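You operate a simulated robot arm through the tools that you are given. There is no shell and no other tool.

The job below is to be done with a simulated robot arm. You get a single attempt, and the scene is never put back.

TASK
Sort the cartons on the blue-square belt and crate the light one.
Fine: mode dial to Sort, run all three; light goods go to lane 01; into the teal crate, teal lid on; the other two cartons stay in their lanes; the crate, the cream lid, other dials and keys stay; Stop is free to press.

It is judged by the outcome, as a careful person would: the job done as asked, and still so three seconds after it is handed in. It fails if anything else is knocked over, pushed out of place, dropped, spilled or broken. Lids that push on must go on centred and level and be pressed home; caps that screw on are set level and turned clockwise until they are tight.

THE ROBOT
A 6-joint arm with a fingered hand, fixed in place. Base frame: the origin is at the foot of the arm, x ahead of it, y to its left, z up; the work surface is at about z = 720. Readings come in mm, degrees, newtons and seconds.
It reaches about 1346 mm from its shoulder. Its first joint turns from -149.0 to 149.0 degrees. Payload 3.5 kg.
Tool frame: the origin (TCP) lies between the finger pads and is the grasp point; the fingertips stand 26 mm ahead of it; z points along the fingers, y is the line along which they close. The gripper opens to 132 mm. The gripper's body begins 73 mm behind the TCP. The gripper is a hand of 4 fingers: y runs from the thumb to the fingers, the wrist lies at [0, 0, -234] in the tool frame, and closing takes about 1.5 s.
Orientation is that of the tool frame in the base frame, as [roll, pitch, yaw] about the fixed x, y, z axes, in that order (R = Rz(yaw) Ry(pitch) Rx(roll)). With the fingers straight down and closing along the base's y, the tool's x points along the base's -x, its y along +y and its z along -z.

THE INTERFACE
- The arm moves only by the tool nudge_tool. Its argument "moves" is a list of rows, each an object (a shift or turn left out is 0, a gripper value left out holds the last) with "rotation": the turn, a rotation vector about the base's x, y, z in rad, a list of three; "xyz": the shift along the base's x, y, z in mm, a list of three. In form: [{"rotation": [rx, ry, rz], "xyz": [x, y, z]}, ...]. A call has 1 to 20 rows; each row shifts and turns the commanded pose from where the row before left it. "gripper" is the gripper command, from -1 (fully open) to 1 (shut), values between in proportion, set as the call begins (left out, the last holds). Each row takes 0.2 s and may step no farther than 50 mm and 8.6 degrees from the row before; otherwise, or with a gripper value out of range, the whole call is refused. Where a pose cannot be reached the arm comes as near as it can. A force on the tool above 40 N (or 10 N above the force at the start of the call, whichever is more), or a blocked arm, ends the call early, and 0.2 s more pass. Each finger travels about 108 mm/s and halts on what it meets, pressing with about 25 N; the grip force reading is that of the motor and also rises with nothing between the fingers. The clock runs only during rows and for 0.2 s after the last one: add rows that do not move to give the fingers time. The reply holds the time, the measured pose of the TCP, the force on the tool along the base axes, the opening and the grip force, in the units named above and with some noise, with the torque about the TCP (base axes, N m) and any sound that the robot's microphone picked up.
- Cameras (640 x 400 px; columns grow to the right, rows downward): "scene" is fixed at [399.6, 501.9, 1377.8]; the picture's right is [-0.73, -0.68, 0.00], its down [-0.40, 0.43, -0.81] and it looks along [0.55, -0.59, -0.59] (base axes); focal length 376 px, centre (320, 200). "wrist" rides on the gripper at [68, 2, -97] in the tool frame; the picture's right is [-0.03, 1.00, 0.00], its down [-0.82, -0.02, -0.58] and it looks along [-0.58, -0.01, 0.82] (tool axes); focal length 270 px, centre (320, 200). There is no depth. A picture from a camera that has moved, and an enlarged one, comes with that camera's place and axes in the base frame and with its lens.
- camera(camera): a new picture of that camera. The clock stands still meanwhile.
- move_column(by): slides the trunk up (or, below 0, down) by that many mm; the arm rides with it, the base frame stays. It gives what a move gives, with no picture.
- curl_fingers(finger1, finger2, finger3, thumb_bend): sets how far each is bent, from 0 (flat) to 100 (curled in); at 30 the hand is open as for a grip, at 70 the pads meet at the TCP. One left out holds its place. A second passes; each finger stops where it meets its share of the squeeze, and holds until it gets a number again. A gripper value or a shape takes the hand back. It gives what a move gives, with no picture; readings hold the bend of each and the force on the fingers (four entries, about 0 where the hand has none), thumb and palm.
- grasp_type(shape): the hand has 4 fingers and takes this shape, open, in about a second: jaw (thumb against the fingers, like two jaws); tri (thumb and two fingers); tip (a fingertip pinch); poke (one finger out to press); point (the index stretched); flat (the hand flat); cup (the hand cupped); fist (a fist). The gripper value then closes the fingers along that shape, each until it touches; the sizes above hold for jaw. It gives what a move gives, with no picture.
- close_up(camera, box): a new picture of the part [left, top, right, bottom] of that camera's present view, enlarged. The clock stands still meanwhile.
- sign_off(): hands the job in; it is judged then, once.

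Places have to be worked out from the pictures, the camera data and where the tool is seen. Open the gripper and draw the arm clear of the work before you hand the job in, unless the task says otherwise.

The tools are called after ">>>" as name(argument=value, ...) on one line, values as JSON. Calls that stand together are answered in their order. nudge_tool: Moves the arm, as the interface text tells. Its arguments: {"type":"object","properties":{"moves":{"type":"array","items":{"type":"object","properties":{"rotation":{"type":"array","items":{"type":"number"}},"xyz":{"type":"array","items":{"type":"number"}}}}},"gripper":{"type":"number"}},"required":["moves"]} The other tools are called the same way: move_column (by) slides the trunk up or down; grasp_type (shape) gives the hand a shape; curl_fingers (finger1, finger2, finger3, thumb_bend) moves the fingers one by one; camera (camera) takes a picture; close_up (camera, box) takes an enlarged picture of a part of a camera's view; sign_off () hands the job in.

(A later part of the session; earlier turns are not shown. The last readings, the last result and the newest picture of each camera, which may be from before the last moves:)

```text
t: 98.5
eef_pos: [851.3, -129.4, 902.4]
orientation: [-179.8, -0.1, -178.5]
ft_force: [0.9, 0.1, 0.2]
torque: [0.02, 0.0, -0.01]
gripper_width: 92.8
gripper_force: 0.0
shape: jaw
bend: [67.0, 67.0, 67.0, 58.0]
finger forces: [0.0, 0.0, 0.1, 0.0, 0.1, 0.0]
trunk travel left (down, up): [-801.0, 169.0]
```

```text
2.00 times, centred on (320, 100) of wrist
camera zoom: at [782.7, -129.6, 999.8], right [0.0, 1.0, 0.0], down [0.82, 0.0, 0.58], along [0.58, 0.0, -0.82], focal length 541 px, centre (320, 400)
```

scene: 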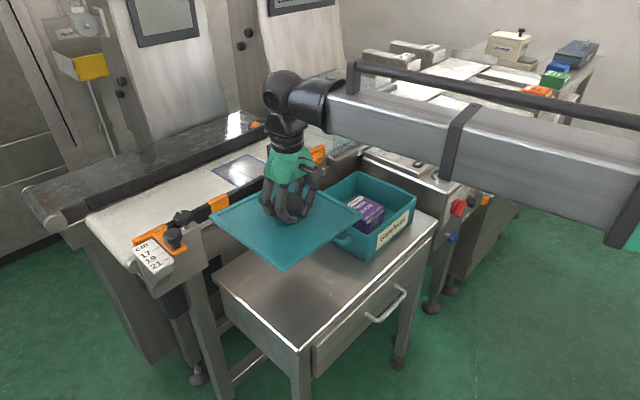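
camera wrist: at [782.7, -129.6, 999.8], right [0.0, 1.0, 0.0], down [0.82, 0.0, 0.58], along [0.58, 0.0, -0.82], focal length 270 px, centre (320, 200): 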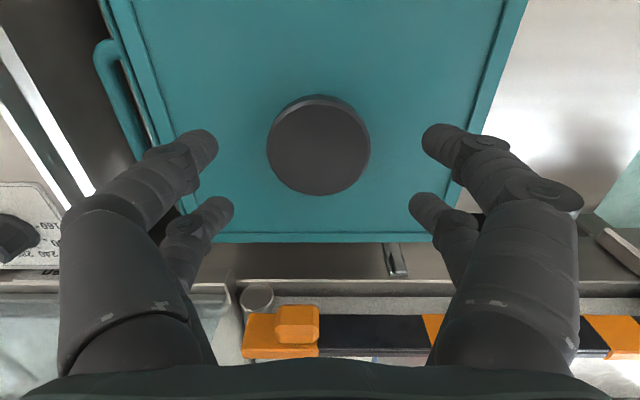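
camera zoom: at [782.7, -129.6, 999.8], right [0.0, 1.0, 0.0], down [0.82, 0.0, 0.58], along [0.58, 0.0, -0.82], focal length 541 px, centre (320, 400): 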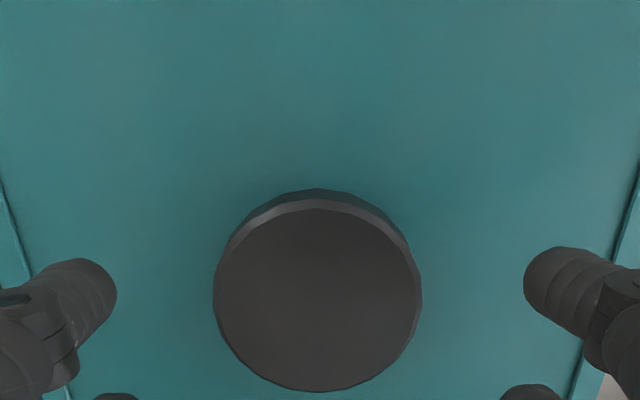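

Knob centre is (850.7, -130.5), top z 847. I lower 41 mm so only the fingertips are level with the disc, then close lightly.

>>> move_column(by=-41)

>>> nudge_tool(moves=[{}, {}, {}], gripper=-0.1)

>>> camera(camera="wrist")

>>> close_up(camera="scene", box=[310, 150, 410, 240])

```text
t: 99.3
eef_pos: [851.1, -129.0, 861.4]
orientation: [-179.8, -0.1, -178.3]
ft_force: [-1.1, -0.3, 0.0]
torque: [0.02, -0.01, 0.01]
gripper_width: 92.9
gripper_force: 0.1
shape: jaw
bend: [67.0, 67.0, 67.0, 58.0]
finger forces: [0.0, 0.0, 0.0, 0.1, 0.0, 0.0]
trunk travel left (down, up): [-760.0, 210.0]
```

```text
t: 100.1
eef_pos: [851.9, -130.4, 860.9]
orientation: [-179.9, -0.1, -178.4]
ft_force: [-1.4, -0.5, -0.6]
torque: [-0.02, 0.01, 0.0]
gripper_width: 73.4
gripper_force: 0.0
shape: jaw
bend: [72.0, 72.0, 72.0, 70.0]
finger forces: [0.0, 0.0, 0.0, 0.0, 0.0, 0.0]
trunk travel left (down, up): [-760.0, 210.0]
```

```text
taken
camera wrist: at [782.8, -129.6, 958.8], right [0.0, 1.0, 0.0], down [0.82, 0.01, 0.58], along [0.58, 0.0, -0.82], focal length 270 px, centre (320, 200)
```

wrist: 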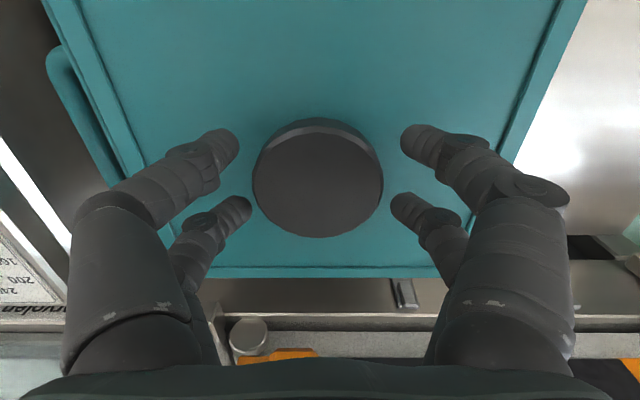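

```text
4.44 times, centred on (360, 195) of scene
camera zoom: at [399.6, 501.9, 1377.8], right [-0.73, -0.68, 0.0], down [-0.4, 0.43, -0.81], along [0.55, -0.59, -0.59], focal length 1670 px, centre (142, 222)
```

zoom: 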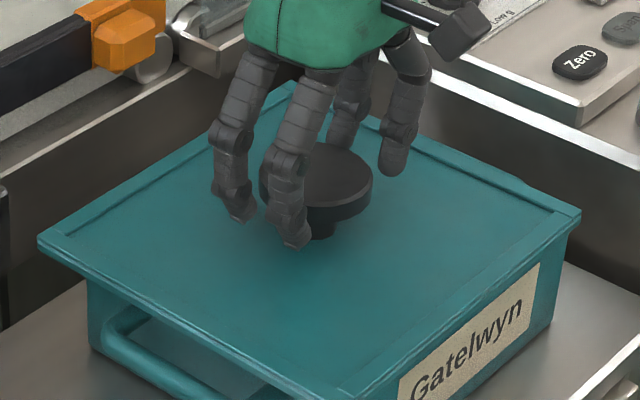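

Fingertips flank the disc with a few mm to spare. I close just to touch its sides.

>>> nudge_tool(moves=[{}, {}, {}], gripper=0.06)

>>> camera(camera="wrist")

```text
t: 100.9
eef_pos: [852.0, -130.0, 862.3]
orientation: [-179.8, -0.1, -178.4]
ft_force: [1.0, 0.4, 0.0]
torque: [0.02, -0.02, 0.0]
gripper_width: 62.7
gripper_force: 0.0
shape: jaw
bend: [73.0, 73.0, 73.0, 70.0]
finger forces: [0.1, 0.0, 0.0, 0.0, 0.0, 0.1]
trunk travel left (down, up): [-760.0, 210.0]
```

```text
taken
camera wrist: at [782.8, -129.6, 958.8], right [0.0, 1.0, 0.0], down [0.82, 0.01, 0.58], along [0.58, 0.0, -0.82], focal length 270 px, centre (320, 200)
```

wrist: 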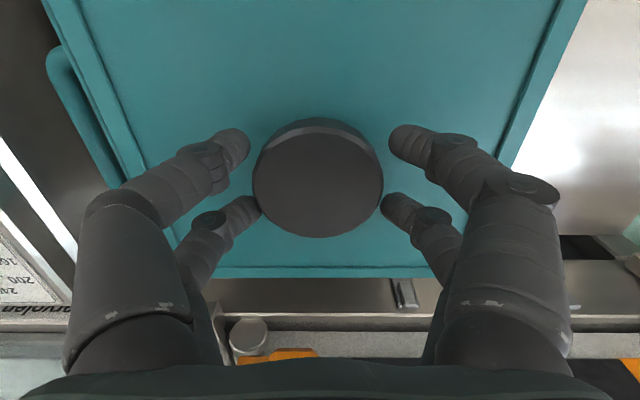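

Not touching yet; I close a little more.

>>> nudge_tool(moves=[{}, {}, {}], gripper=0.16)

>>> camera(camera="wrist")

```text
t: 101.7
eef_pos: [851.1, -130.1, 862.6]
orientation: [-179.7, -0.1, -178.5]
ft_force: [1.0, 0.0, -0.4]
torque: [-0.01, 0.0, 0.01]
gripper_width: 56.3
gripper_force: 0.2
shape: jaw
bend: [73.0, 73.0, 73.0, 70.0]
finger forces: [0.0, 0.0, 0.5, 0.0, 0.0, 0.0]
trunk travel left (down, up): [-760.0, 210.0]
```

```text
taken
camera wrist: at [782.8, -129.6, 958.7], right [0.0, 1.0, 0.0], down [0.82, 0.01, 0.58], along [0.58, 0.0, -0.82], focal length 270 px, centre (320, 200)
```

wrist: 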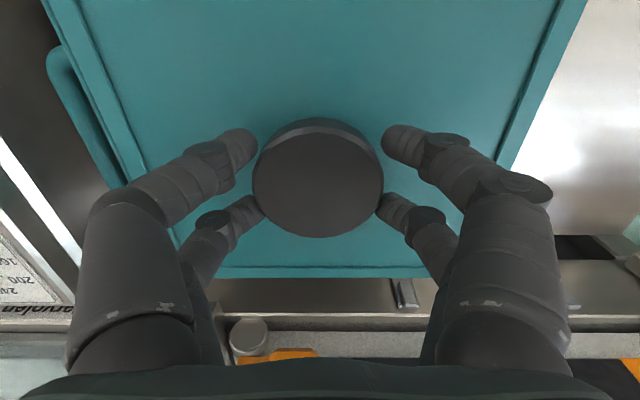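

The digits now cage the disc with light touch (0.5 N). I slide the lid -y by 21 mm in small steps.

>>> nudge_tool(moves=[{"xyz": [0.3, -3, 0]}, {"xyz": [0.3, -3, 0]}, {"xyz": [0.3, -3, 0]}, {"xyz": [0.3, -3, 0]}])

>>> camera(camera="wrist")

>>> close_up(camera="scene", box=[295, 165, 435, 253])

```text
t: 102.7
eef_pos: [853.0, -140.7, 861.6]
orientation: [-179.8, -0.2, -178.3]
ft_force: [0.0, 1.1, 0.0]
torque: [0.02, 0.02, 0.06]
gripper_width: 56.2
gripper_force: 0.0
shape: jaw
bend: [73.0, 73.0, 73.0, 70.0]
finger forces: [0.0, 0.6, 0.0, 0.1, 0.1, 0.0]
trunk travel left (down, up): [-760.0, 210.0]
```

```text
taken
camera wrist: at [784.1, -141.4, 958.8], right [0.0, 1.0, 0.0], down [0.82, 0.01, 0.58], along [0.58, 0.0, -0.82], focal length 270 px, centre (320, 200)
```

wrist: 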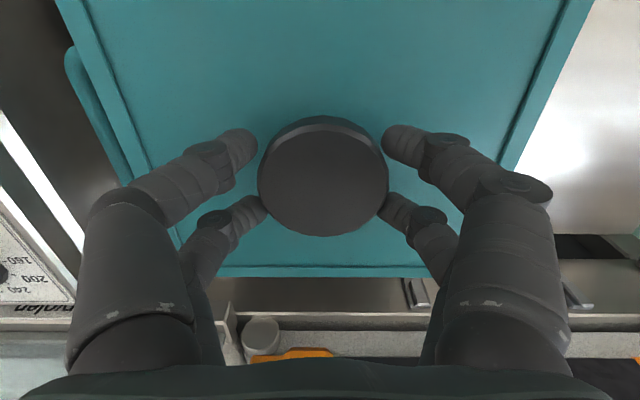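

```text
4.55 times, centred on (365, 209) of scene
camera zoom: at [399.6, 501.9, 1377.8], right [-0.73, -0.68, 0.0], down [-0.4, 0.43, -0.81], along [0.55, -0.59, -0.59], focal length 1708 px, centre (116, 159)
```

zoom: 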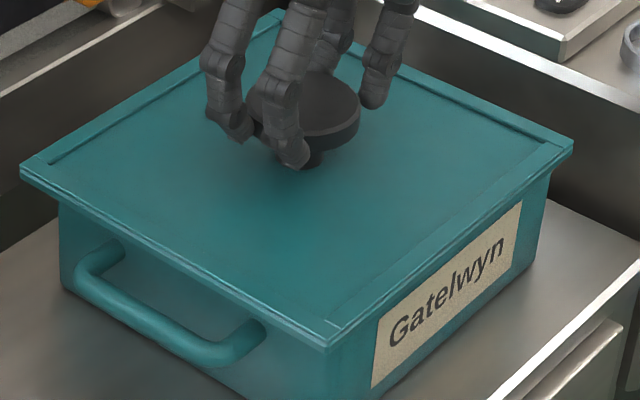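

The lid slides easily and the crate stays put. I continue another 9 mm, then measure.

>>> nudge_tool(moves=[{"xyz": [0, -3, 0]}, {"xyz": [0, -3, 0]}, {"xyz": [0, -3, 0]}])

>>> camera(camera="wrist")

>>> close_up(camera="scene", box=[350, 220, 390, 250])

>>> close_up(camera="scene", box=[390, 185, 430, 215])

>>> close_up(camera="scene", box=[295, 190, 335, 220])

```text
t: 103.5
eef_pos: [852.0, -152.3, 861.7]
orientation: [-179.8, -0.1, -178.4]
ft_force: [0.1, 0.5, 0.0]
torque: [0.01, -0.02, 0.0]
gripper_width: 56.3
gripper_force: 0.1
shape: jaw
bend: [73.0, 73.0, 73.0, 70.0]
finger forces: [0.0, 0.5, 0.1, 0.0, 0.0, 0.1]
trunk travel left (down, up): [-760.0, 210.0]
```

```text
taken
camera wrist: at [784.1, -150.4, 958.8], right [0.0, 1.0, 0.0], down [0.82, 0.0, 0.58], along [0.58, 0.0, -0.82], focal length 270 px, centre (320, 200)
```

wrist: 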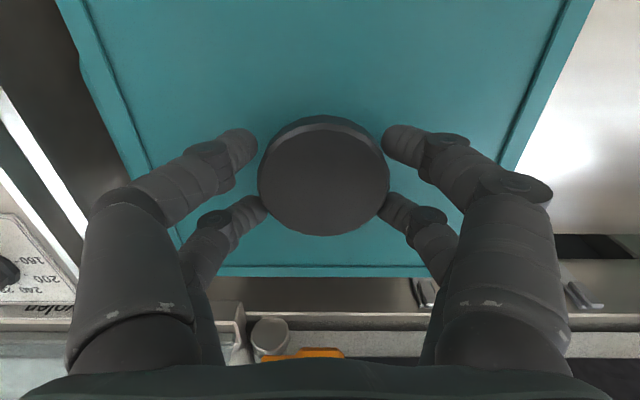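

```text
13.33 times, centred on (370, 235) of scene
camera zoom: at [399.6, 501.9, 1377.8], right [-0.73, -0.68, 0.0], down [-0.4, 0.43, -0.81], along [0.55, -0.59, -0.59], focal length 5012 px, centre (-347, -267)
```

zoom: 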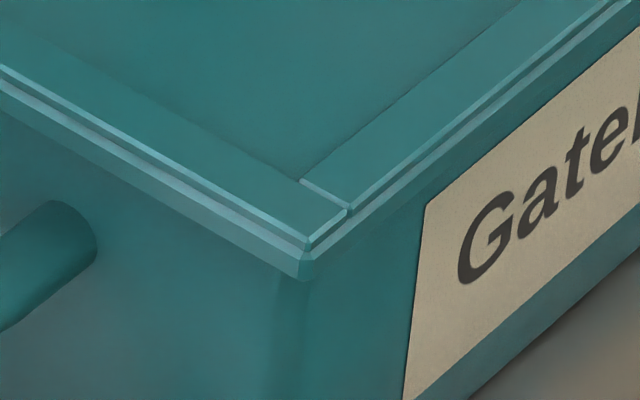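

```text
13.33 times, centred on (410, 200) of scene
camera zoom: at [399.6, 501.9, 1377.8], right [-0.73, -0.68, 0.0], down [-0.4, 0.43, -0.81], along [0.55, -0.59, -0.59], focal length 5012 px, centre (-880, 200)
```

zoom: 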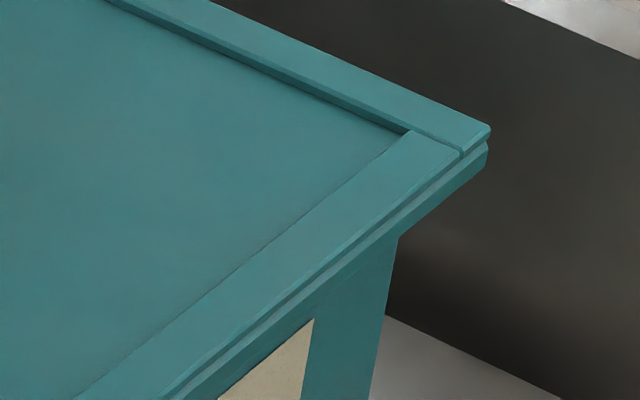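

```text
13.33 times, centred on (315, 205) of scene
camera zoom: at [399.6, 501.9, 1377.8], right [-0.73, -0.68, 0.0], down [-0.4, 0.43, -0.81], along [0.55, -0.59, -0.59], focal length 5012 px, centre (387, 133)
```

zoom: 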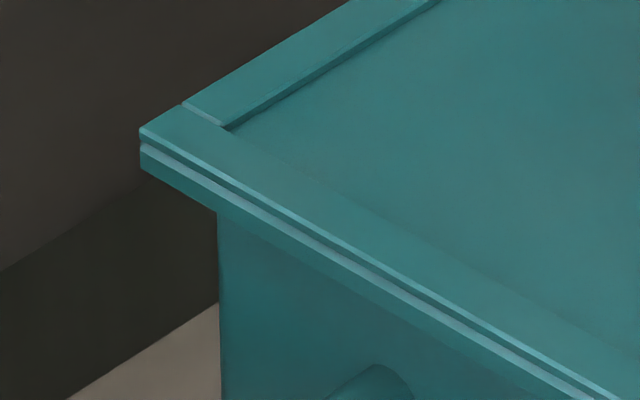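

Lid centre is now about (852, -149.5) against the crate's (854.8, -152.3). I nudge it by (+3, -3).

>>> nudge_tool(moves=[{"xyz": [1.5, -1.5, 0]}, {"xyz": [1.5, -1.5, 0]}])

>>> camera(camera="wrist")

>>> close_up(camera="scene", box=[295, 165, 435, 253])

```text
t: 104.1
eef_pos: [855.6, -153.6, 861.3]
orientation: [-179.7, -0.1, -178.5]
ft_force: [-0.7, 0.9, -0.4]
torque: [0.02, 0.02, 0.0]
gripper_width: 56.3
gripper_force: 0.1
shape: jaw
bend: [73.0, 73.0, 73.0, 70.0]
finger forces: [0.4, 0.3, 0.0, 0.0, 0.1, 0.1]
trunk travel left (down, up): [-760.0, 210.0]
```

```text
taken
camera wrist: at [786.9, -153.5, 958.8], right [0.0, 1.0, 0.0], down [0.82, 0.01, 0.58], along [0.58, 0.0, -0.82], focal length 270 px, centre (320, 200)
```

wrist: 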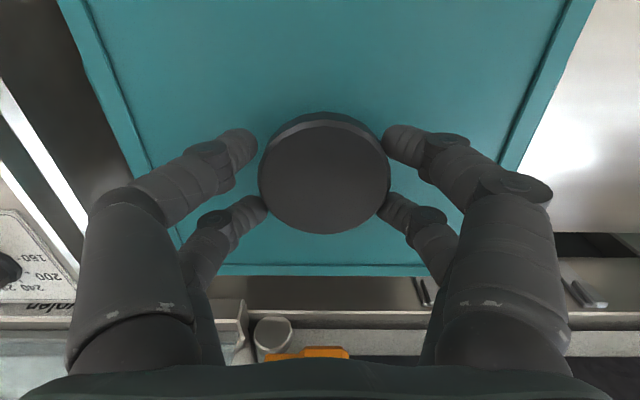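

```text
4.55 times, centred on (365, 209) of scene
camera zoom: at [399.6, 501.9, 1377.8], right [-0.73, -0.68, 0.0], down [-0.4, 0.43, -0.81], along [0.55, -0.59, -0.59], focal length 1708 px, centre (116, 159)
```

zoom: 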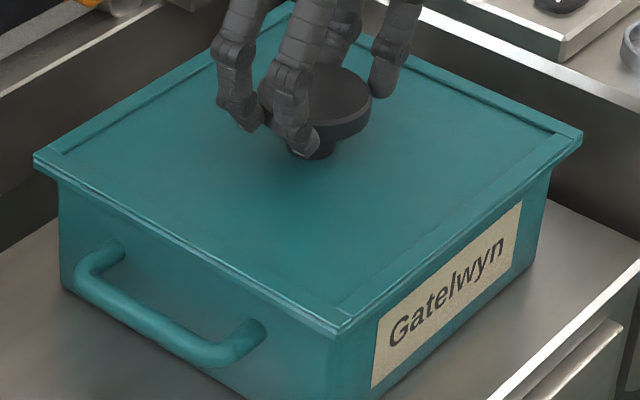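

Knob is at about (852.1, -151.4). I nudge +2 mm more in x and then measure all corners again.

>>> nudge_tool(moves=[{"xyz": [1, 0, 0]}, {"xyz": [1, -0.5, 0]}])

>>> camera(camera="wrist")

>>> close_up(camera="scene", box=[350, 220, 390, 250])

>>> close_up(camera="scene", box=[390, 185, 430, 215])

>>> close_up(camera="scene", box=[295, 190, 335, 220])

```text
t: 104.7
eef_pos: [858.0, -153.4, 861.9]
orientation: [-179.8, -0.1, -178.4]
ft_force: [-0.6, 0.4, -0.1]
torque: [0.02, 0.01, 0.02]
gripper_width: 56.1
gripper_force: 0.1
shape: jaw
bend: [73.0, 73.0, 73.0, 70.0]
finger forces: [0.6, 0.0, 0.0, 0.0, 0.0, 0.1]
trunk travel left (down, up): [-760.0, 210.0]
```

```text
taken
camera wrist: at [789.1, -153.7, 958.8], right [0.0, 1.0, 0.0], down [0.82, 0.01, 0.58], along [0.58, 0.0, -0.82], focal length 270 px, centre (320, 200)
```

wrist: 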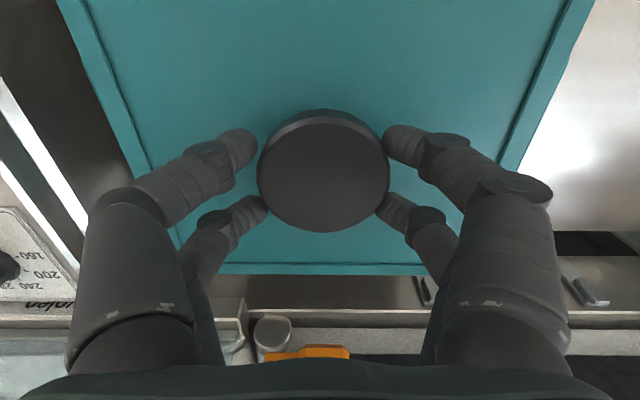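

```text
13.33 times, centred on (370, 235) of scene
camera zoom: at [399.6, 501.9, 1377.8], right [-0.73, -0.68, 0.0], down [-0.4, 0.43, -0.81], along [0.55, -0.59, -0.59], focal length 5012 px, centre (-347, -267)
```

zoom: 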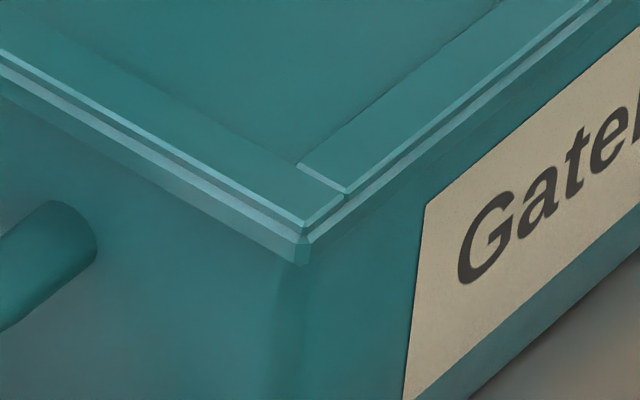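

```text
13.33 times, centred on (410, 200) of scene
camera zoom: at [399.6, 501.9, 1377.8], right [-0.73, -0.68, 0.0], down [-0.4, 0.43, -0.81], along [0.55, -0.59, -0.59], focal length 5012 px, centre (-880, 200)
```

zoom: 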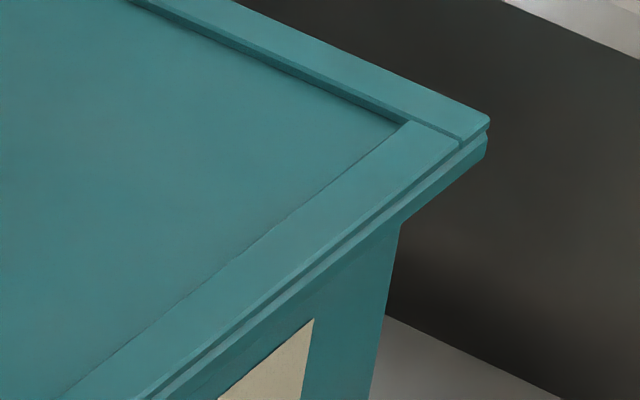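

```text
13.33 times, centred on (315, 205) of scene
camera zoom: at [399.6, 501.9, 1377.8], right [-0.73, -0.68, 0.0], down [-0.4, 0.43, -0.81], along [0.55, -0.59, -0.59], focal length 5012 px, centre (387, 133)
```

zoom: 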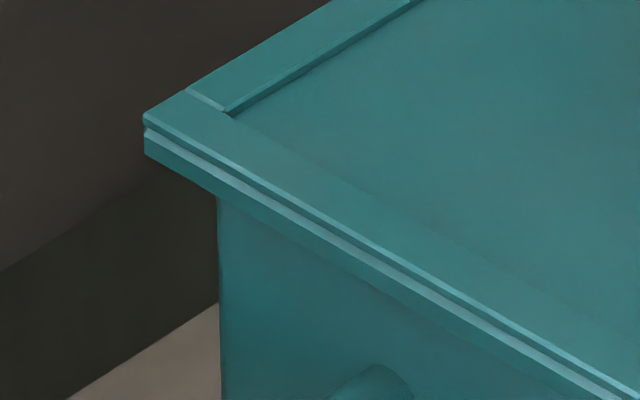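

By both frames the lid is now centred on the crate within about 1 mm and level. I open the cage, rise, close the hand and press down on the knob's top to seat the lid.

>>> nudge_tool(moves=[{}, {}], gripper=-0.3)

>>> move_column(by=50)

>>> nudge_tool(moves=[{"xyz": [-3, 1, 0]}, {}, {}, {}, {}, {}], gripper=1)

>>> camera(camera="wrist")

>>> close_up(camera="scene", box=[295, 130, 435, 253])

```text
t: 105.3
eef_pos: [858.1, -153.0, 862.5]
orientation: [-179.8, -0.1, -178.5]
ft_force: [-0.3, 0.0, -0.1]
torque: [0.02, 0.02, 0.01]
gripper_width: 85.0
gripper_force: 0.0
shape: jaw
bend: [70.0, 70.0, 70.0, 65.0]
finger forces: [0.0, 0.0, 0.0, 0.1, 0.0, 0.1]
trunk travel left (down, up): [-760.0, 210.0]
```

```text
t: 106.2
eef_pos: [857.7, -153.2, 911.9]
orientation: [-179.7, -0.1, -178.4]
ft_force: [0.1, 0.1, -0.2]
torque: [0.0, -0.03, -0.02]
gripper_width: 85.5
gripper_force: 0.1
shape: jaw
bend: [70.0, 70.0, 70.0, 65.0]
finger forces: [0.0, 0.0, 0.0, 0.0, 0.0, 0.0]
trunk travel left (down, up): [-810.0, 160.0]
```

```text
t: 107.6
eef_pos: [856.4, -152.8, 912.1]
orientation: [-179.8, -0.1, -178.4]
ft_force: [-0.3, -0.2, 1.0]
torque: [0.01, 0.01, -0.01]
gripper_width: 0.0
gripper_force: 24.8
shape: jaw
bend: [62.0, 63.0, 63.0, 70.0]
finger forces: [0.1, 0.1, 0.0, 0.0, 0.0, 0.0]
trunk travel left (down, up): [-810.0, 160.0]
```

```text
taken
camera wrist: at [786.8, -152.7, 1008.8], right [0.0, 1.0, 0.0], down [0.82, 0.0, 0.58], along [0.58, 0.0, -0.82], focal length 270 px, centre (320, 200)
```

wrist: 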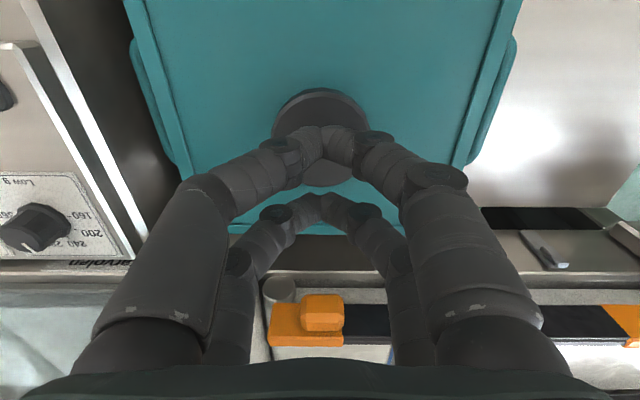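

```text
3.25 times, centred on (365, 192) of scene
camera zoom: at [399.6, 501.9, 1377.8], right [-0.73, -0.68, 0.0], down [-0.4, 0.43, -0.81], along [0.55, -0.59, -0.59], focal length 1222 px, centre (174, 228)
```

zoom: 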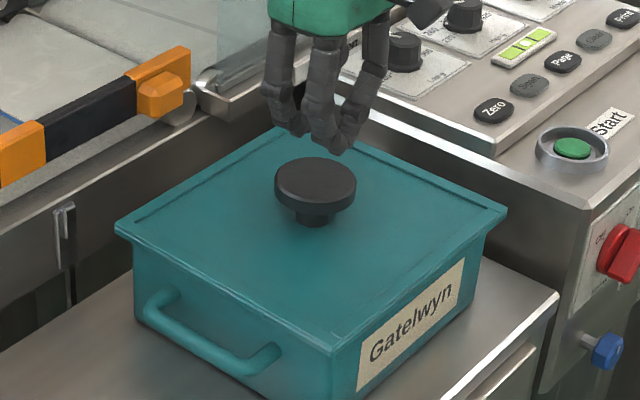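

The lid looks centred, with both handles showing equally. I lower the closed fingertips onto the knob and press.

>>> move_column(by=-36)

>>> move_column(by=-3)

>>> close_up(camera="scene", box=[295, 130, 435, 253])

```text
t: 108.4
eef_pos: [854.0, -152.2, 877.9]
orientation: [-179.6, 0.0, -178.4]
ft_force: [6.2, -0.3, 33.9]
torque: [-0.05, 0.07, 0.05]
gripper_width: 0.0
gripper_force: 25.4
shape: jaw
bend: [65.0, 64.0, 64.0, 70.0]
finger forces: [0.0, 0.0, 0.0, 0.0, 0.1, 0.0]
trunk travel left (down, up): [-774.0, 196.0]
```

```text
t: 108.7
eef_pos: [855.0, -150.7, 879.1]
orientation: [-179.7, 0.2, -178.4]
ft_force: [1.1, 0.3, 36.0]
torque: [0.0, 0.25, 0.0]
gripper_width: 0.1
gripper_force: 25.3
shape: jaw
bend: [65.0, 64.0, 64.0, 70.0]
finger forces: [0.0, 0.0, 0.0, 0.1, 0.0, 0.0]
trunk travel left (down, up): [-774.0, 196.0]
stopped: the force on the tool passed its limit at 50 N (the readings are from after the stop); the commanded pose is now the measured one
```

```text
3.25 times, centred on (365, 192) of scene
camera zoom: at [399.6, 501.9, 1377.8], right [-0.73, -0.68, 0.0], down [-0.4, 0.43, -0.81], along [0.55, -0.59, -0.59], focal length 1222 px, centre (174, 228)
```

zoom: 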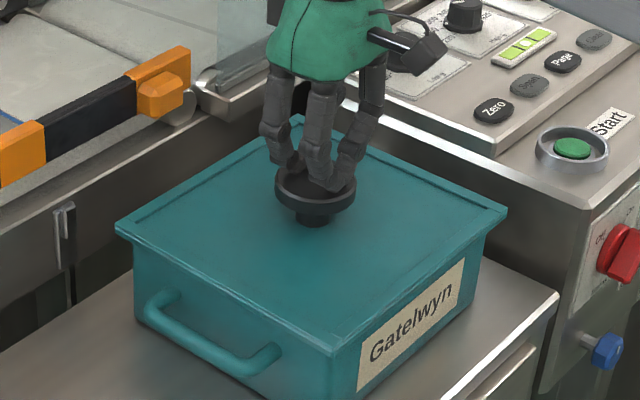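

It took up to 50 N. I compare the lid corners with their positions before pressing.

>>> close_up(camera="scene", box=[350, 220, 390, 250])

>>> close_up(camera="scene", box=[390, 185, 430, 215])

>>> close_up(camera="scene", box=[295, 190, 335, 220])

```text
13.33 times, centred on (370, 235) of scene
camera zoom: at [399.6, 501.9, 1377.8], right [-0.73, -0.68, 0.0], down [-0.4, 0.43, -0.81], along [0.55, -0.59, -0.59], focal length 5012 px, centre (-347, -267)
```

zoom: 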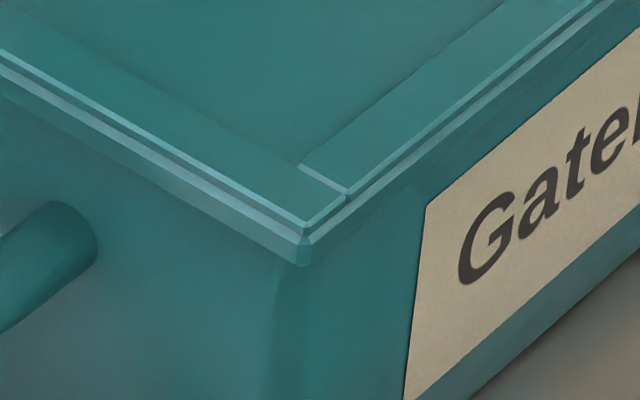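

```text
13.33 times, centred on (410, 200) of scene
camera zoom: at [399.6, 501.9, 1377.8], right [-0.73, -0.68, 0.0], down [-0.4, 0.43, -0.81], along [0.55, -0.59, -0.59], focal length 5012 px, centre (-880, 200)
```

zoom: 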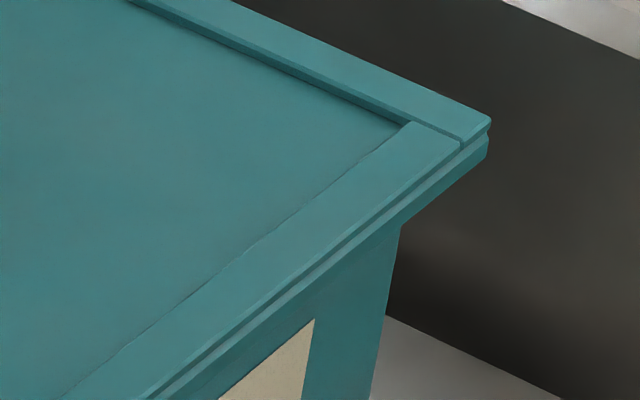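

```text
13.33 times, centred on (315, 205) of scene
camera zoom: at [399.6, 501.9, 1377.8], right [-0.73, -0.68, 0.0], down [-0.4, 0.43, -0.81], along [0.55, -0.59, -0.59], focal length 5012 px, centre (387, 133)
```

zoom: 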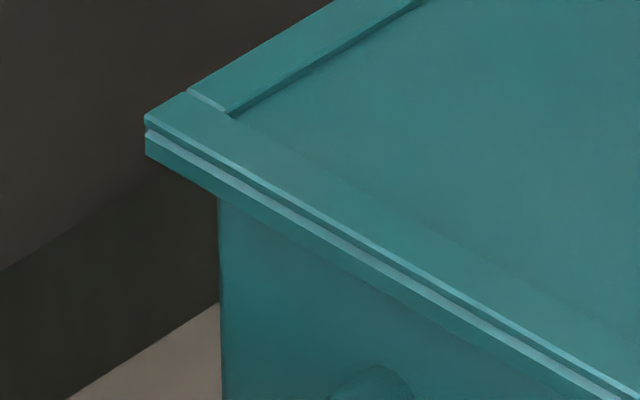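

The lid did not sink or shift: it rests solidly, level and centred on the rim. I lift straight up off the knob and check everything.

>>> move_column(by=60)

>>> move_column(by=120)

>>> nudge_tool(moves=[{"xyz": [-45, 0, 0]}, {"xyz": [-45, 0, 0]}, {"xyz": [-45, 0, 0]}, {"xyz": [-45, 0, 0]}], gripper=-1)

>>> camera(camera="wrist")

>>> camera(camera="scene")

>>> close_up(camera="scene", box=[280, 130, 450, 270])

```text
t: 109.7
eef_pos: [857.0, -153.2, 936.9]
orientation: [-179.8, 0.1, -178.3]
ft_force: [0.2, 0.0, -0.6]
torque: [-0.03, -0.01, 0.0]
gripper_width: 0.2
gripper_force: 25.0
shape: jaw
bend: [64.0, 64.0, 64.0, 70.0]
finger forces: [0.0, 0.0, 0.0, 0.0, 0.0, 0.0]
trunk travel left (down, up): [-834.0, 136.0]
```

```text
t: 111.2
eef_pos: [857.8, -152.9, 1056.6]
orientation: [-179.8, 0.1, -178.4]
ft_force: [-0.1, 0.5, 0.1]
torque: [-0.01, 0.0, -0.02]
gripper_width: 0.0
gripper_force: 24.7
shape: jaw
bend: [64.0, 64.0, 64.0, 70.0]
finger forces: [0.0, 0.0, 0.0, 0.0, 0.0, 0.1]
trunk travel left (down, up): [-954.0, 16.0]
```

```text
t: 112.2
eef_pos: [675.3, -150.6, 1056.3]
orientation: [-179.8, 0.1, -178.3]
ft_force: [-0.4, 0.4, -0.6]
torque: [-0.02, 0.0, 0.0]
gripper_width: 132.0
gripper_force: 0.0
shape: jaw
bend: [30.0, 30.0, 30.0, 30.0]
finger forces: [0.0, 0.0, 0.0, 0.1, 0.0, 0.0]
trunk travel left (down, up): [-954.0, 16.0]
```

```text
taken
camera wrist: at [605.8, -151.2, 1152.6], right [0.0, 1.0, 0.0], down [0.82, 0.01, 0.58], along [0.58, 0.0, -0.82], focal length 270 px, centre (320, 200)
```

wrist: 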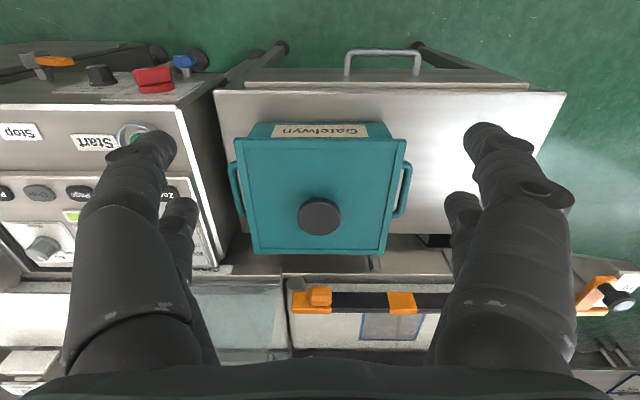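

```text
taken
```

scene: 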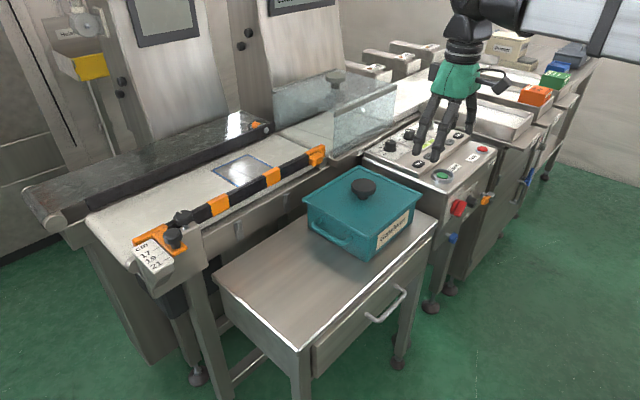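

```text
2.86 times, centred on (365, 200) of scene
camera zoom: at [399.6, 501.9, 1377.8], right [-0.73, -0.68, 0.0], down [-0.4, 0.43, -0.81], along [0.55, -0.59, -0.59], focal length 1074 px, centre (191, 200)
```

zoom: 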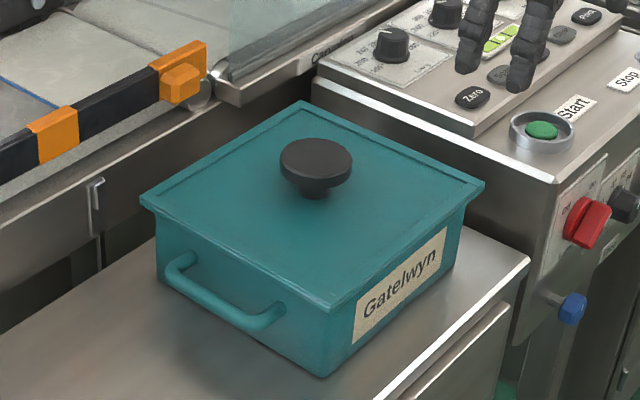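

The lid covers the crate neatly. I zoom in from the wrist to compare overhang on all visible sides.

>>> close_up(camera="wrist", box=[220, 110, 420, 270])

>>> close_up(camera="scene", box=[370, 100, 500, 190])

>>> close_up(camera="scene", box=[490, 50, 600, 130])

```text
2.50 times, centred on (320, 190) of wrist
camera zoom: at [605.8, -151.2, 1152.6], right [0.0, 1.0, 0.0], down [0.82, 0.01, 0.58], along [0.58, 0.0, -0.82], focal length 676 px, centre (320, 225)
```

zoom: 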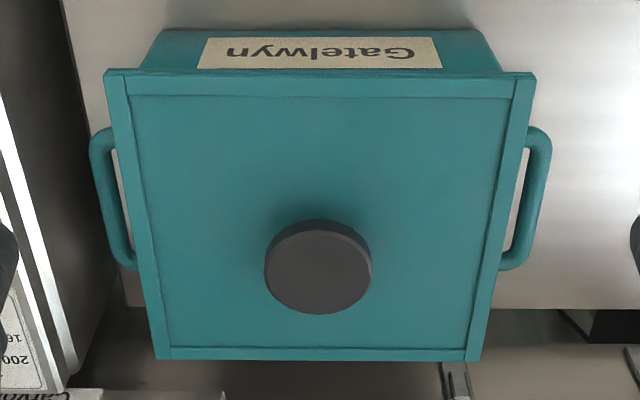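

```text
4.44 times, centred on (435, 145) of scene
camera zoom: at [399.6, 501.9, 1377.8], right [-0.73, -0.68, 0.0], down [-0.4, 0.43, -0.81], along [0.55, -0.59, -0.59], focal length 1670 px, centre (-191, 444)
```

zoom: 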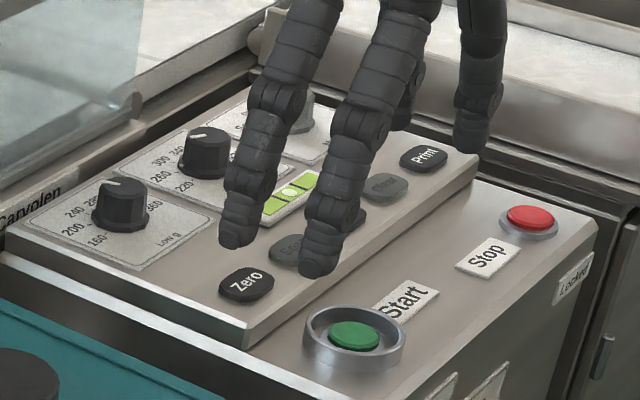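

```text
5.00 times, centred on (545, 90) of scene
camera zoom: at [399.6, 501.9, 1377.8], right [-0.73, -0.68, 0.0], down [-0.4, 0.43, -0.81], along [0.55, -0.59, -0.59], focal length 1879 px, centre (-805, 750)
```

zoom: 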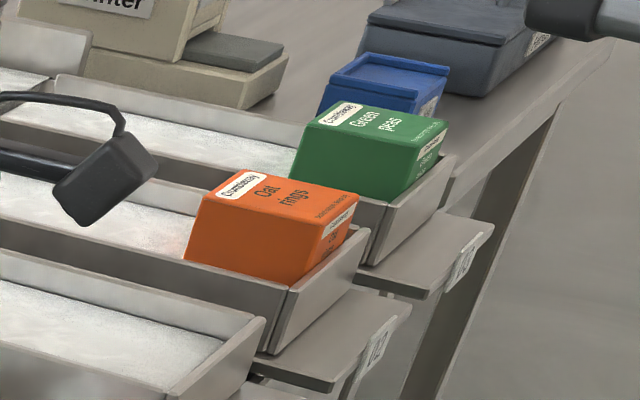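

Overhang is even on both sides and front-to-back (lid centre ≈ (854.3, -151.7), crate ≈ (854.8, -151.5)), orange and green still lie in their lanes. For certainty that the lid is down on the rim I take a low-angle look from the front.

>>> nudge_tool(moves=[{"xyz": [-45, 0, 0]}, {"xyz": [-45, 0, 0]}, {"xyz": [-20, 0, 0]}])

>>> move_column(by=-215)

>>> camera(camera="wrist")

>>> close_up(camera="wrist", box=[200, 200, 440, 350])

```text
t: 113.0
eef_pos: [565.9, -152.0, 1057.0]
orientation: [-179.8, 0.1, -178.4]
ft_force: [0.6, 0.4, -0.7]
torque: [0.0, 0.01, -0.04]
gripper_width: 131.8
gripper_force: 0.1
shape: jaw
bend: [30.0, 30.0, 30.0, 30.0]
finger forces: [0.0, 0.0, 0.0, 0.0, 0.1, 0.0]
trunk travel left (down, up): [-954.0, 16.0]
```

```text
t: 115.3
eef_pos: [567.1, -152.6, 840.4]
orientation: [-179.8, 0.1, -178.4]
ft_force: [0.2, -0.1, -1.1]
torque: [0.01, -0.02, -0.03]
gripper_width: 131.8
gripper_force: 0.2
shape: jaw
bend: [30.0, 30.0, 30.0, 30.0]
finger forces: [0.0, 0.0, 0.1, 0.1, 0.1, 0.0]
trunk travel left (down, up): [-739.0, 231.0]
```

```text
taken
camera wrist: at [497.2, -152.2, 937.5], right [0.0, 1.0, 0.0], down [0.82, 0.01, 0.58], along [0.58, 0.0, -0.82], focal length 270 px, centre (320, 200)
```

wrist: 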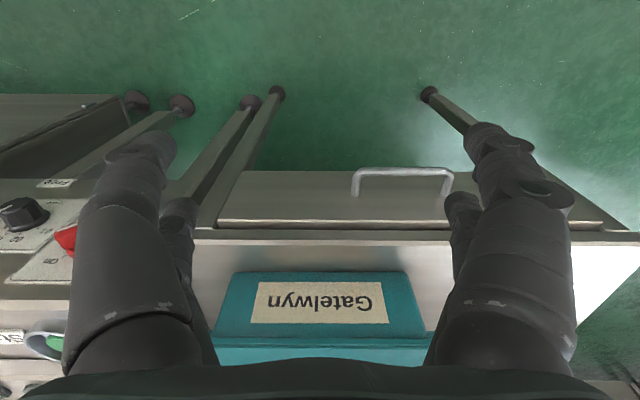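

```text
2.67 times, centred on (320, 275) of wrist
camera zoom: at [497.2, -152.2, 937.5], right [0.0, 1.0, 0.0], down [0.82, 0.01, 0.58], along [0.58, 0.0, -0.82], focal length 721 px, centre (320, 0)
```

zoom: 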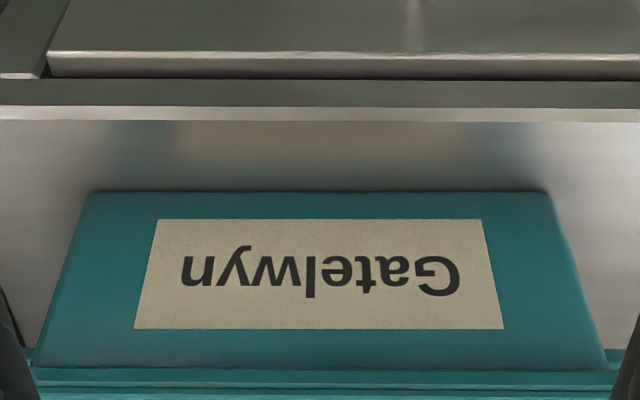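

A good low view of the front face. I zoom in on the joint between lid and rim at both ends.

>>> close_up(camera="wrist", box=[205, 320, 265, 358])

>>> close_up(camera="wrist", box=[390, 320, 450, 358])

>>> close_up(camera="wrist", box=[290, 320, 350, 358])

```text
10.53 times, centred on (235, 339) of wrist
camera zoom: at [497.2, -152.2, 937.5], right [0.0, 1.0, 0.0], down [0.82, 0.01, 0.58], along [0.58, 0.0, -0.82], focal length 2845 px, centre (1215, -1263)
```

zoom: 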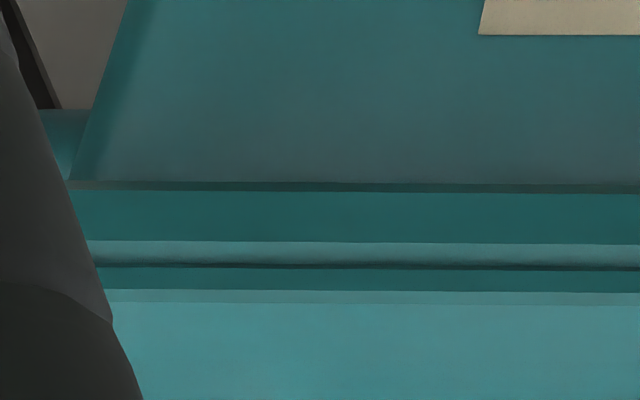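

```text
10.53 times, centred on (420, 339) of wrist
camera zoom: at [497.2, -152.2, 937.5], right [0.0, 1.0, 0.0], down [0.82, 0.01, 0.58], along [0.58, 0.0, -0.82], focal length 2845 px, centre (-733, -1263)
```

zoom: 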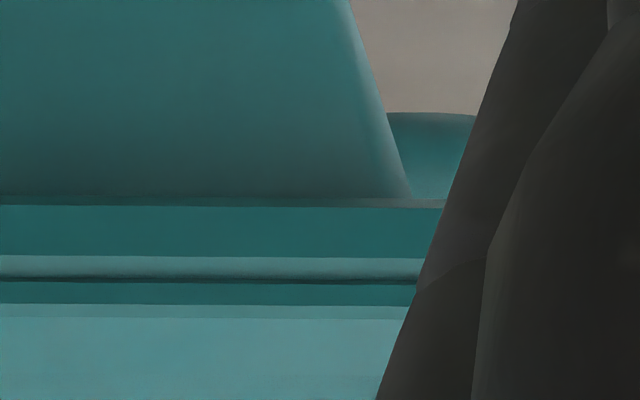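

```text
10.53 times, centred on (320, 339) of wrist
camera zoom: at [497.2, -152.2, 937.5], right [0.0, 1.0, 0.0], down [0.82, 0.01, 0.58], along [0.58, 0.0, -0.82], focal length 2845 px, centre (320, -1263)
```

zoom: 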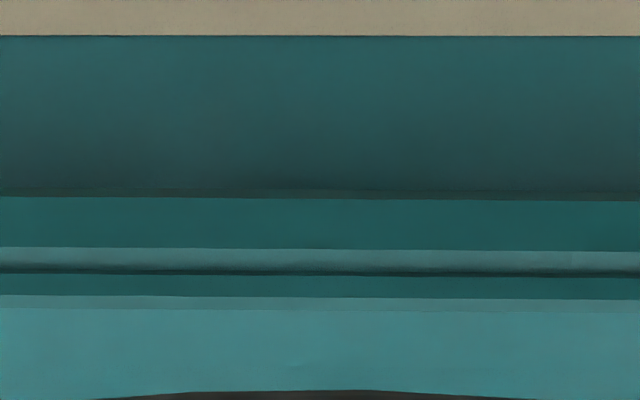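

No visible gap at this angle, but the overhang could hide about 4 mm. I tilt the hand up 20° and lower a bit for a nearly horizontal look at the joint.

>>> nudge_tool(moves=[{"rotation": [0, -0.12, 0]}, {"rotation": [0, -0.12, 0]}, {"rotation": [0, -0.12, 0]}])

>>> move_column(by=-55)

>>> camera(camera="wrist")

```text
t: 116.1
eef_pos: [592.9, -161.3, 855.9]
orientation: [-179.3, 20.6, -178.3]
ft_force: [-0.1, 0.9, -0.5]
torque: [0.0, 0.03, -0.02]
gripper_width: 131.9
gripper_force: 0.0
shape: jaw
bend: [30.0, 30.0, 30.0, 30.0]
finger forces: [0.1, 0.0, 0.0, 0.0, 0.0, 0.0]
out of reach, approached as far as the arm can: row 2, 3
trunk travel left (down, up): [-739.0, 231.0]
```

```text
t: 117.1
eef_pos: [593.6, -160.9, 800.5]
orientation: [-179.3, 20.7, -178.2]
ft_force: [0.6, -0.1, 0.7]
torque: [-0.02, 0.04, 0.0]
gripper_width: 131.8
gripper_force: 0.1
shape: jaw
bend: [30.0, 30.0, 30.0, 30.0]
finger forces: [0.1, 0.1, 0.1, 0.0, 0.0, 0.1]
trunk travel left (down, up): [-684.0, 286.0]
```

```text
taken
camera wrist: at [494.5, -161.4, 867.2], right [0.0, 1.0, 0.0], down [0.56, 0.0, 0.83], along [0.83, 0.0, -0.56], focal length 270 px, centre (320, 200)
```

wrist: 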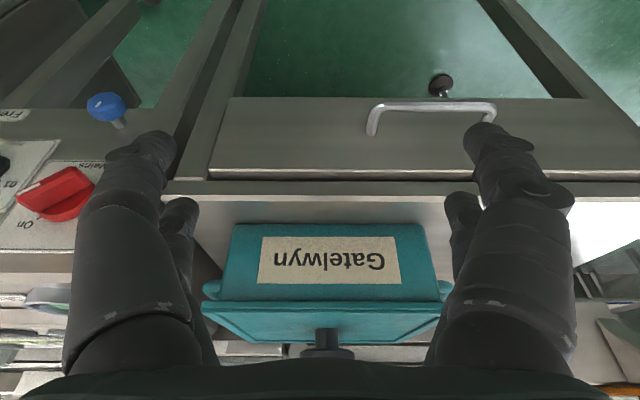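

I lower another 45 mm to bring the camera almost level with the lid's edge.

>>> move_column(by=-45)

>>> camera(camera="wrist")

>>> close_up(camera="wrist", box=[190, 290, 290, 352])

>>> close_up(camera="wrist", box=[360, 290, 460, 352])

```text
t: 118.0
eef_pos: [592.8, -160.7, 755.6]
orientation: [-179.2, 20.6, -178.2]
ft_force: [-0.4, 0.6, -0.2]
torque: [0.02, 0.03, -0.01]
gripper_width: 132.1
gripper_force: 0.1
shape: jaw
bend: [30.0, 30.0, 30.0, 30.0]
finger forces: [0.0, 0.1, 0.0, 0.0, 0.0, 0.0]
trunk travel left (down, up): [-639.0, 331.0]
```

```text
taken
camera wrist: at [494.5, -161.4, 822.1], right [0.0, 1.0, 0.0], down [0.56, 0.0, 0.83], along [0.83, 0.0, -0.56], focal length 270 px, centre (320, 200)
```

wrist: 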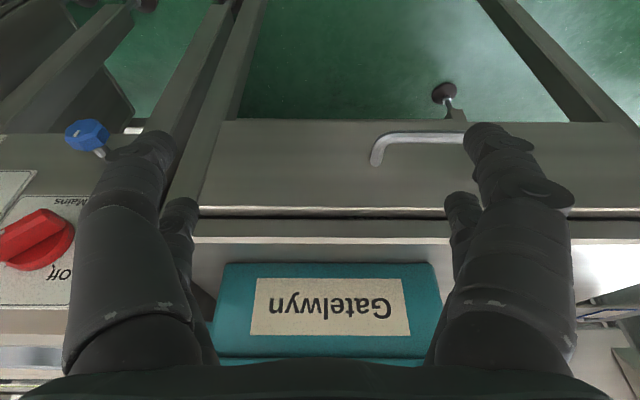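

```text
6.40 times, centred on (240, 321) of wrist
camera zoom: at [494.5, -161.4, 822.1], right [0.0, 1.0, 0.0], down [0.56, 0.0, 0.83], along [0.83, 0.0, -0.56], focal length 1730 px, centre (832, -574)
```

zoom: 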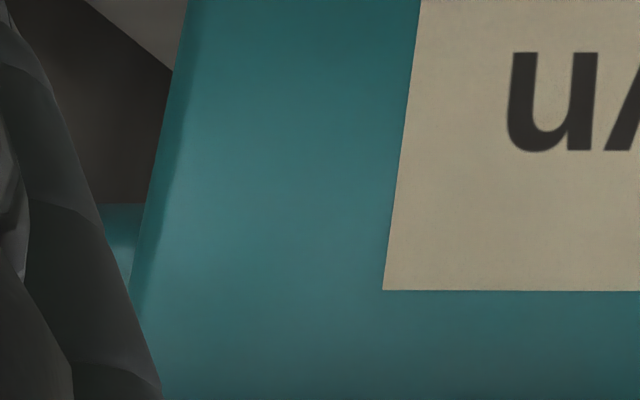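

```text
6.40 times, centred on (410, 321) of wrist
camera zoom: at [494.5, -161.4, 822.1], right [0.0, 1.0, 0.0], down [0.56, 0.0, 0.83], along [0.83, 0.0, -0.56], focal length 1730 px, centre (-256, -574)
```

zoom: 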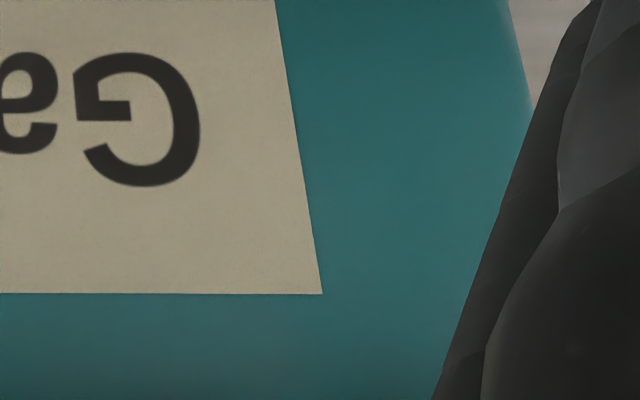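

The joint lies just above the palm's edge in the picture; I enlarge that strip.

>>> close_up(camera="wrist", box=[210, 335, 260, 368])

>>> close_up(camera="wrist", box=[290, 335, 340, 368])

>>> close_up(camera="wrist", box=[385, 335, 435, 368])

```text
12.12 times, centred on (235, 352) of wrist
camera zoom: at [494.5, -161.4, 822.1], right [0.0, 1.0, 0.0], down [0.56, 0.0, 0.83], along [0.83, 0.0, -0.56], focal length 3276 px, centre (1350, -1636)
```

zoom: 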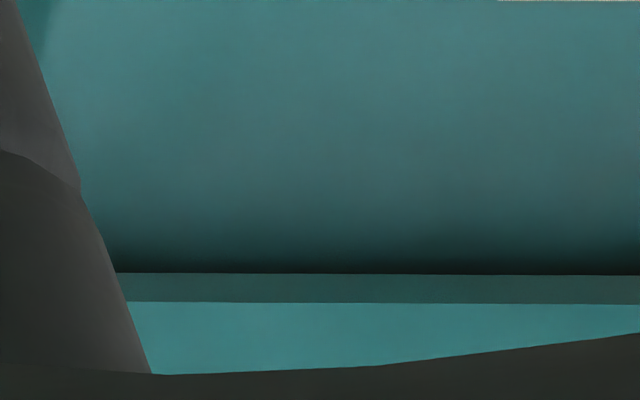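

```text
12.12 times, centred on (315, 352) of wrist
camera zoom: at [494.5, -161.4, 822.1], right [0.0, 1.0, 0.0], down [0.56, 0.0, 0.83], along [0.83, 0.0, -0.56], focal length 3276 px, centre (381, -1636)
```

zoom: 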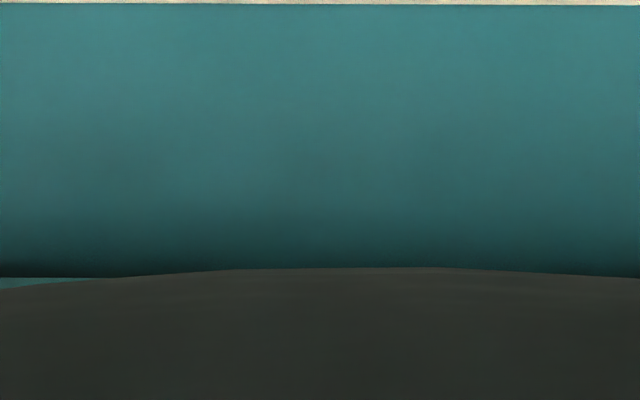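

```text
12.12 times, centred on (410, 352) of wrist
camera zoom: at [494.5, -161.4, 822.1], right [0.0, 1.0, 0.0], down [0.56, 0.0, 0.83], along [0.83, 0.0, -0.56], focal length 3276 px, centre (-771, -1636)
```

zoom: 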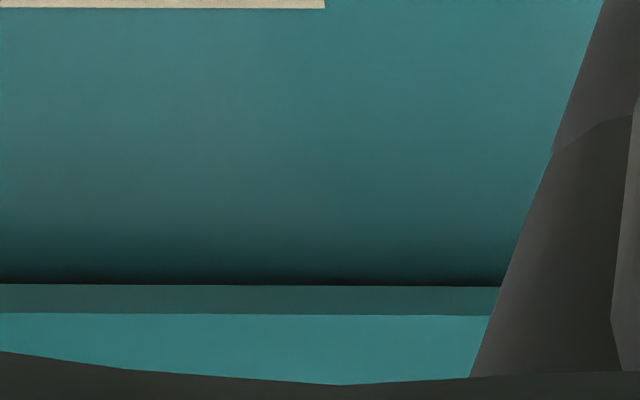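

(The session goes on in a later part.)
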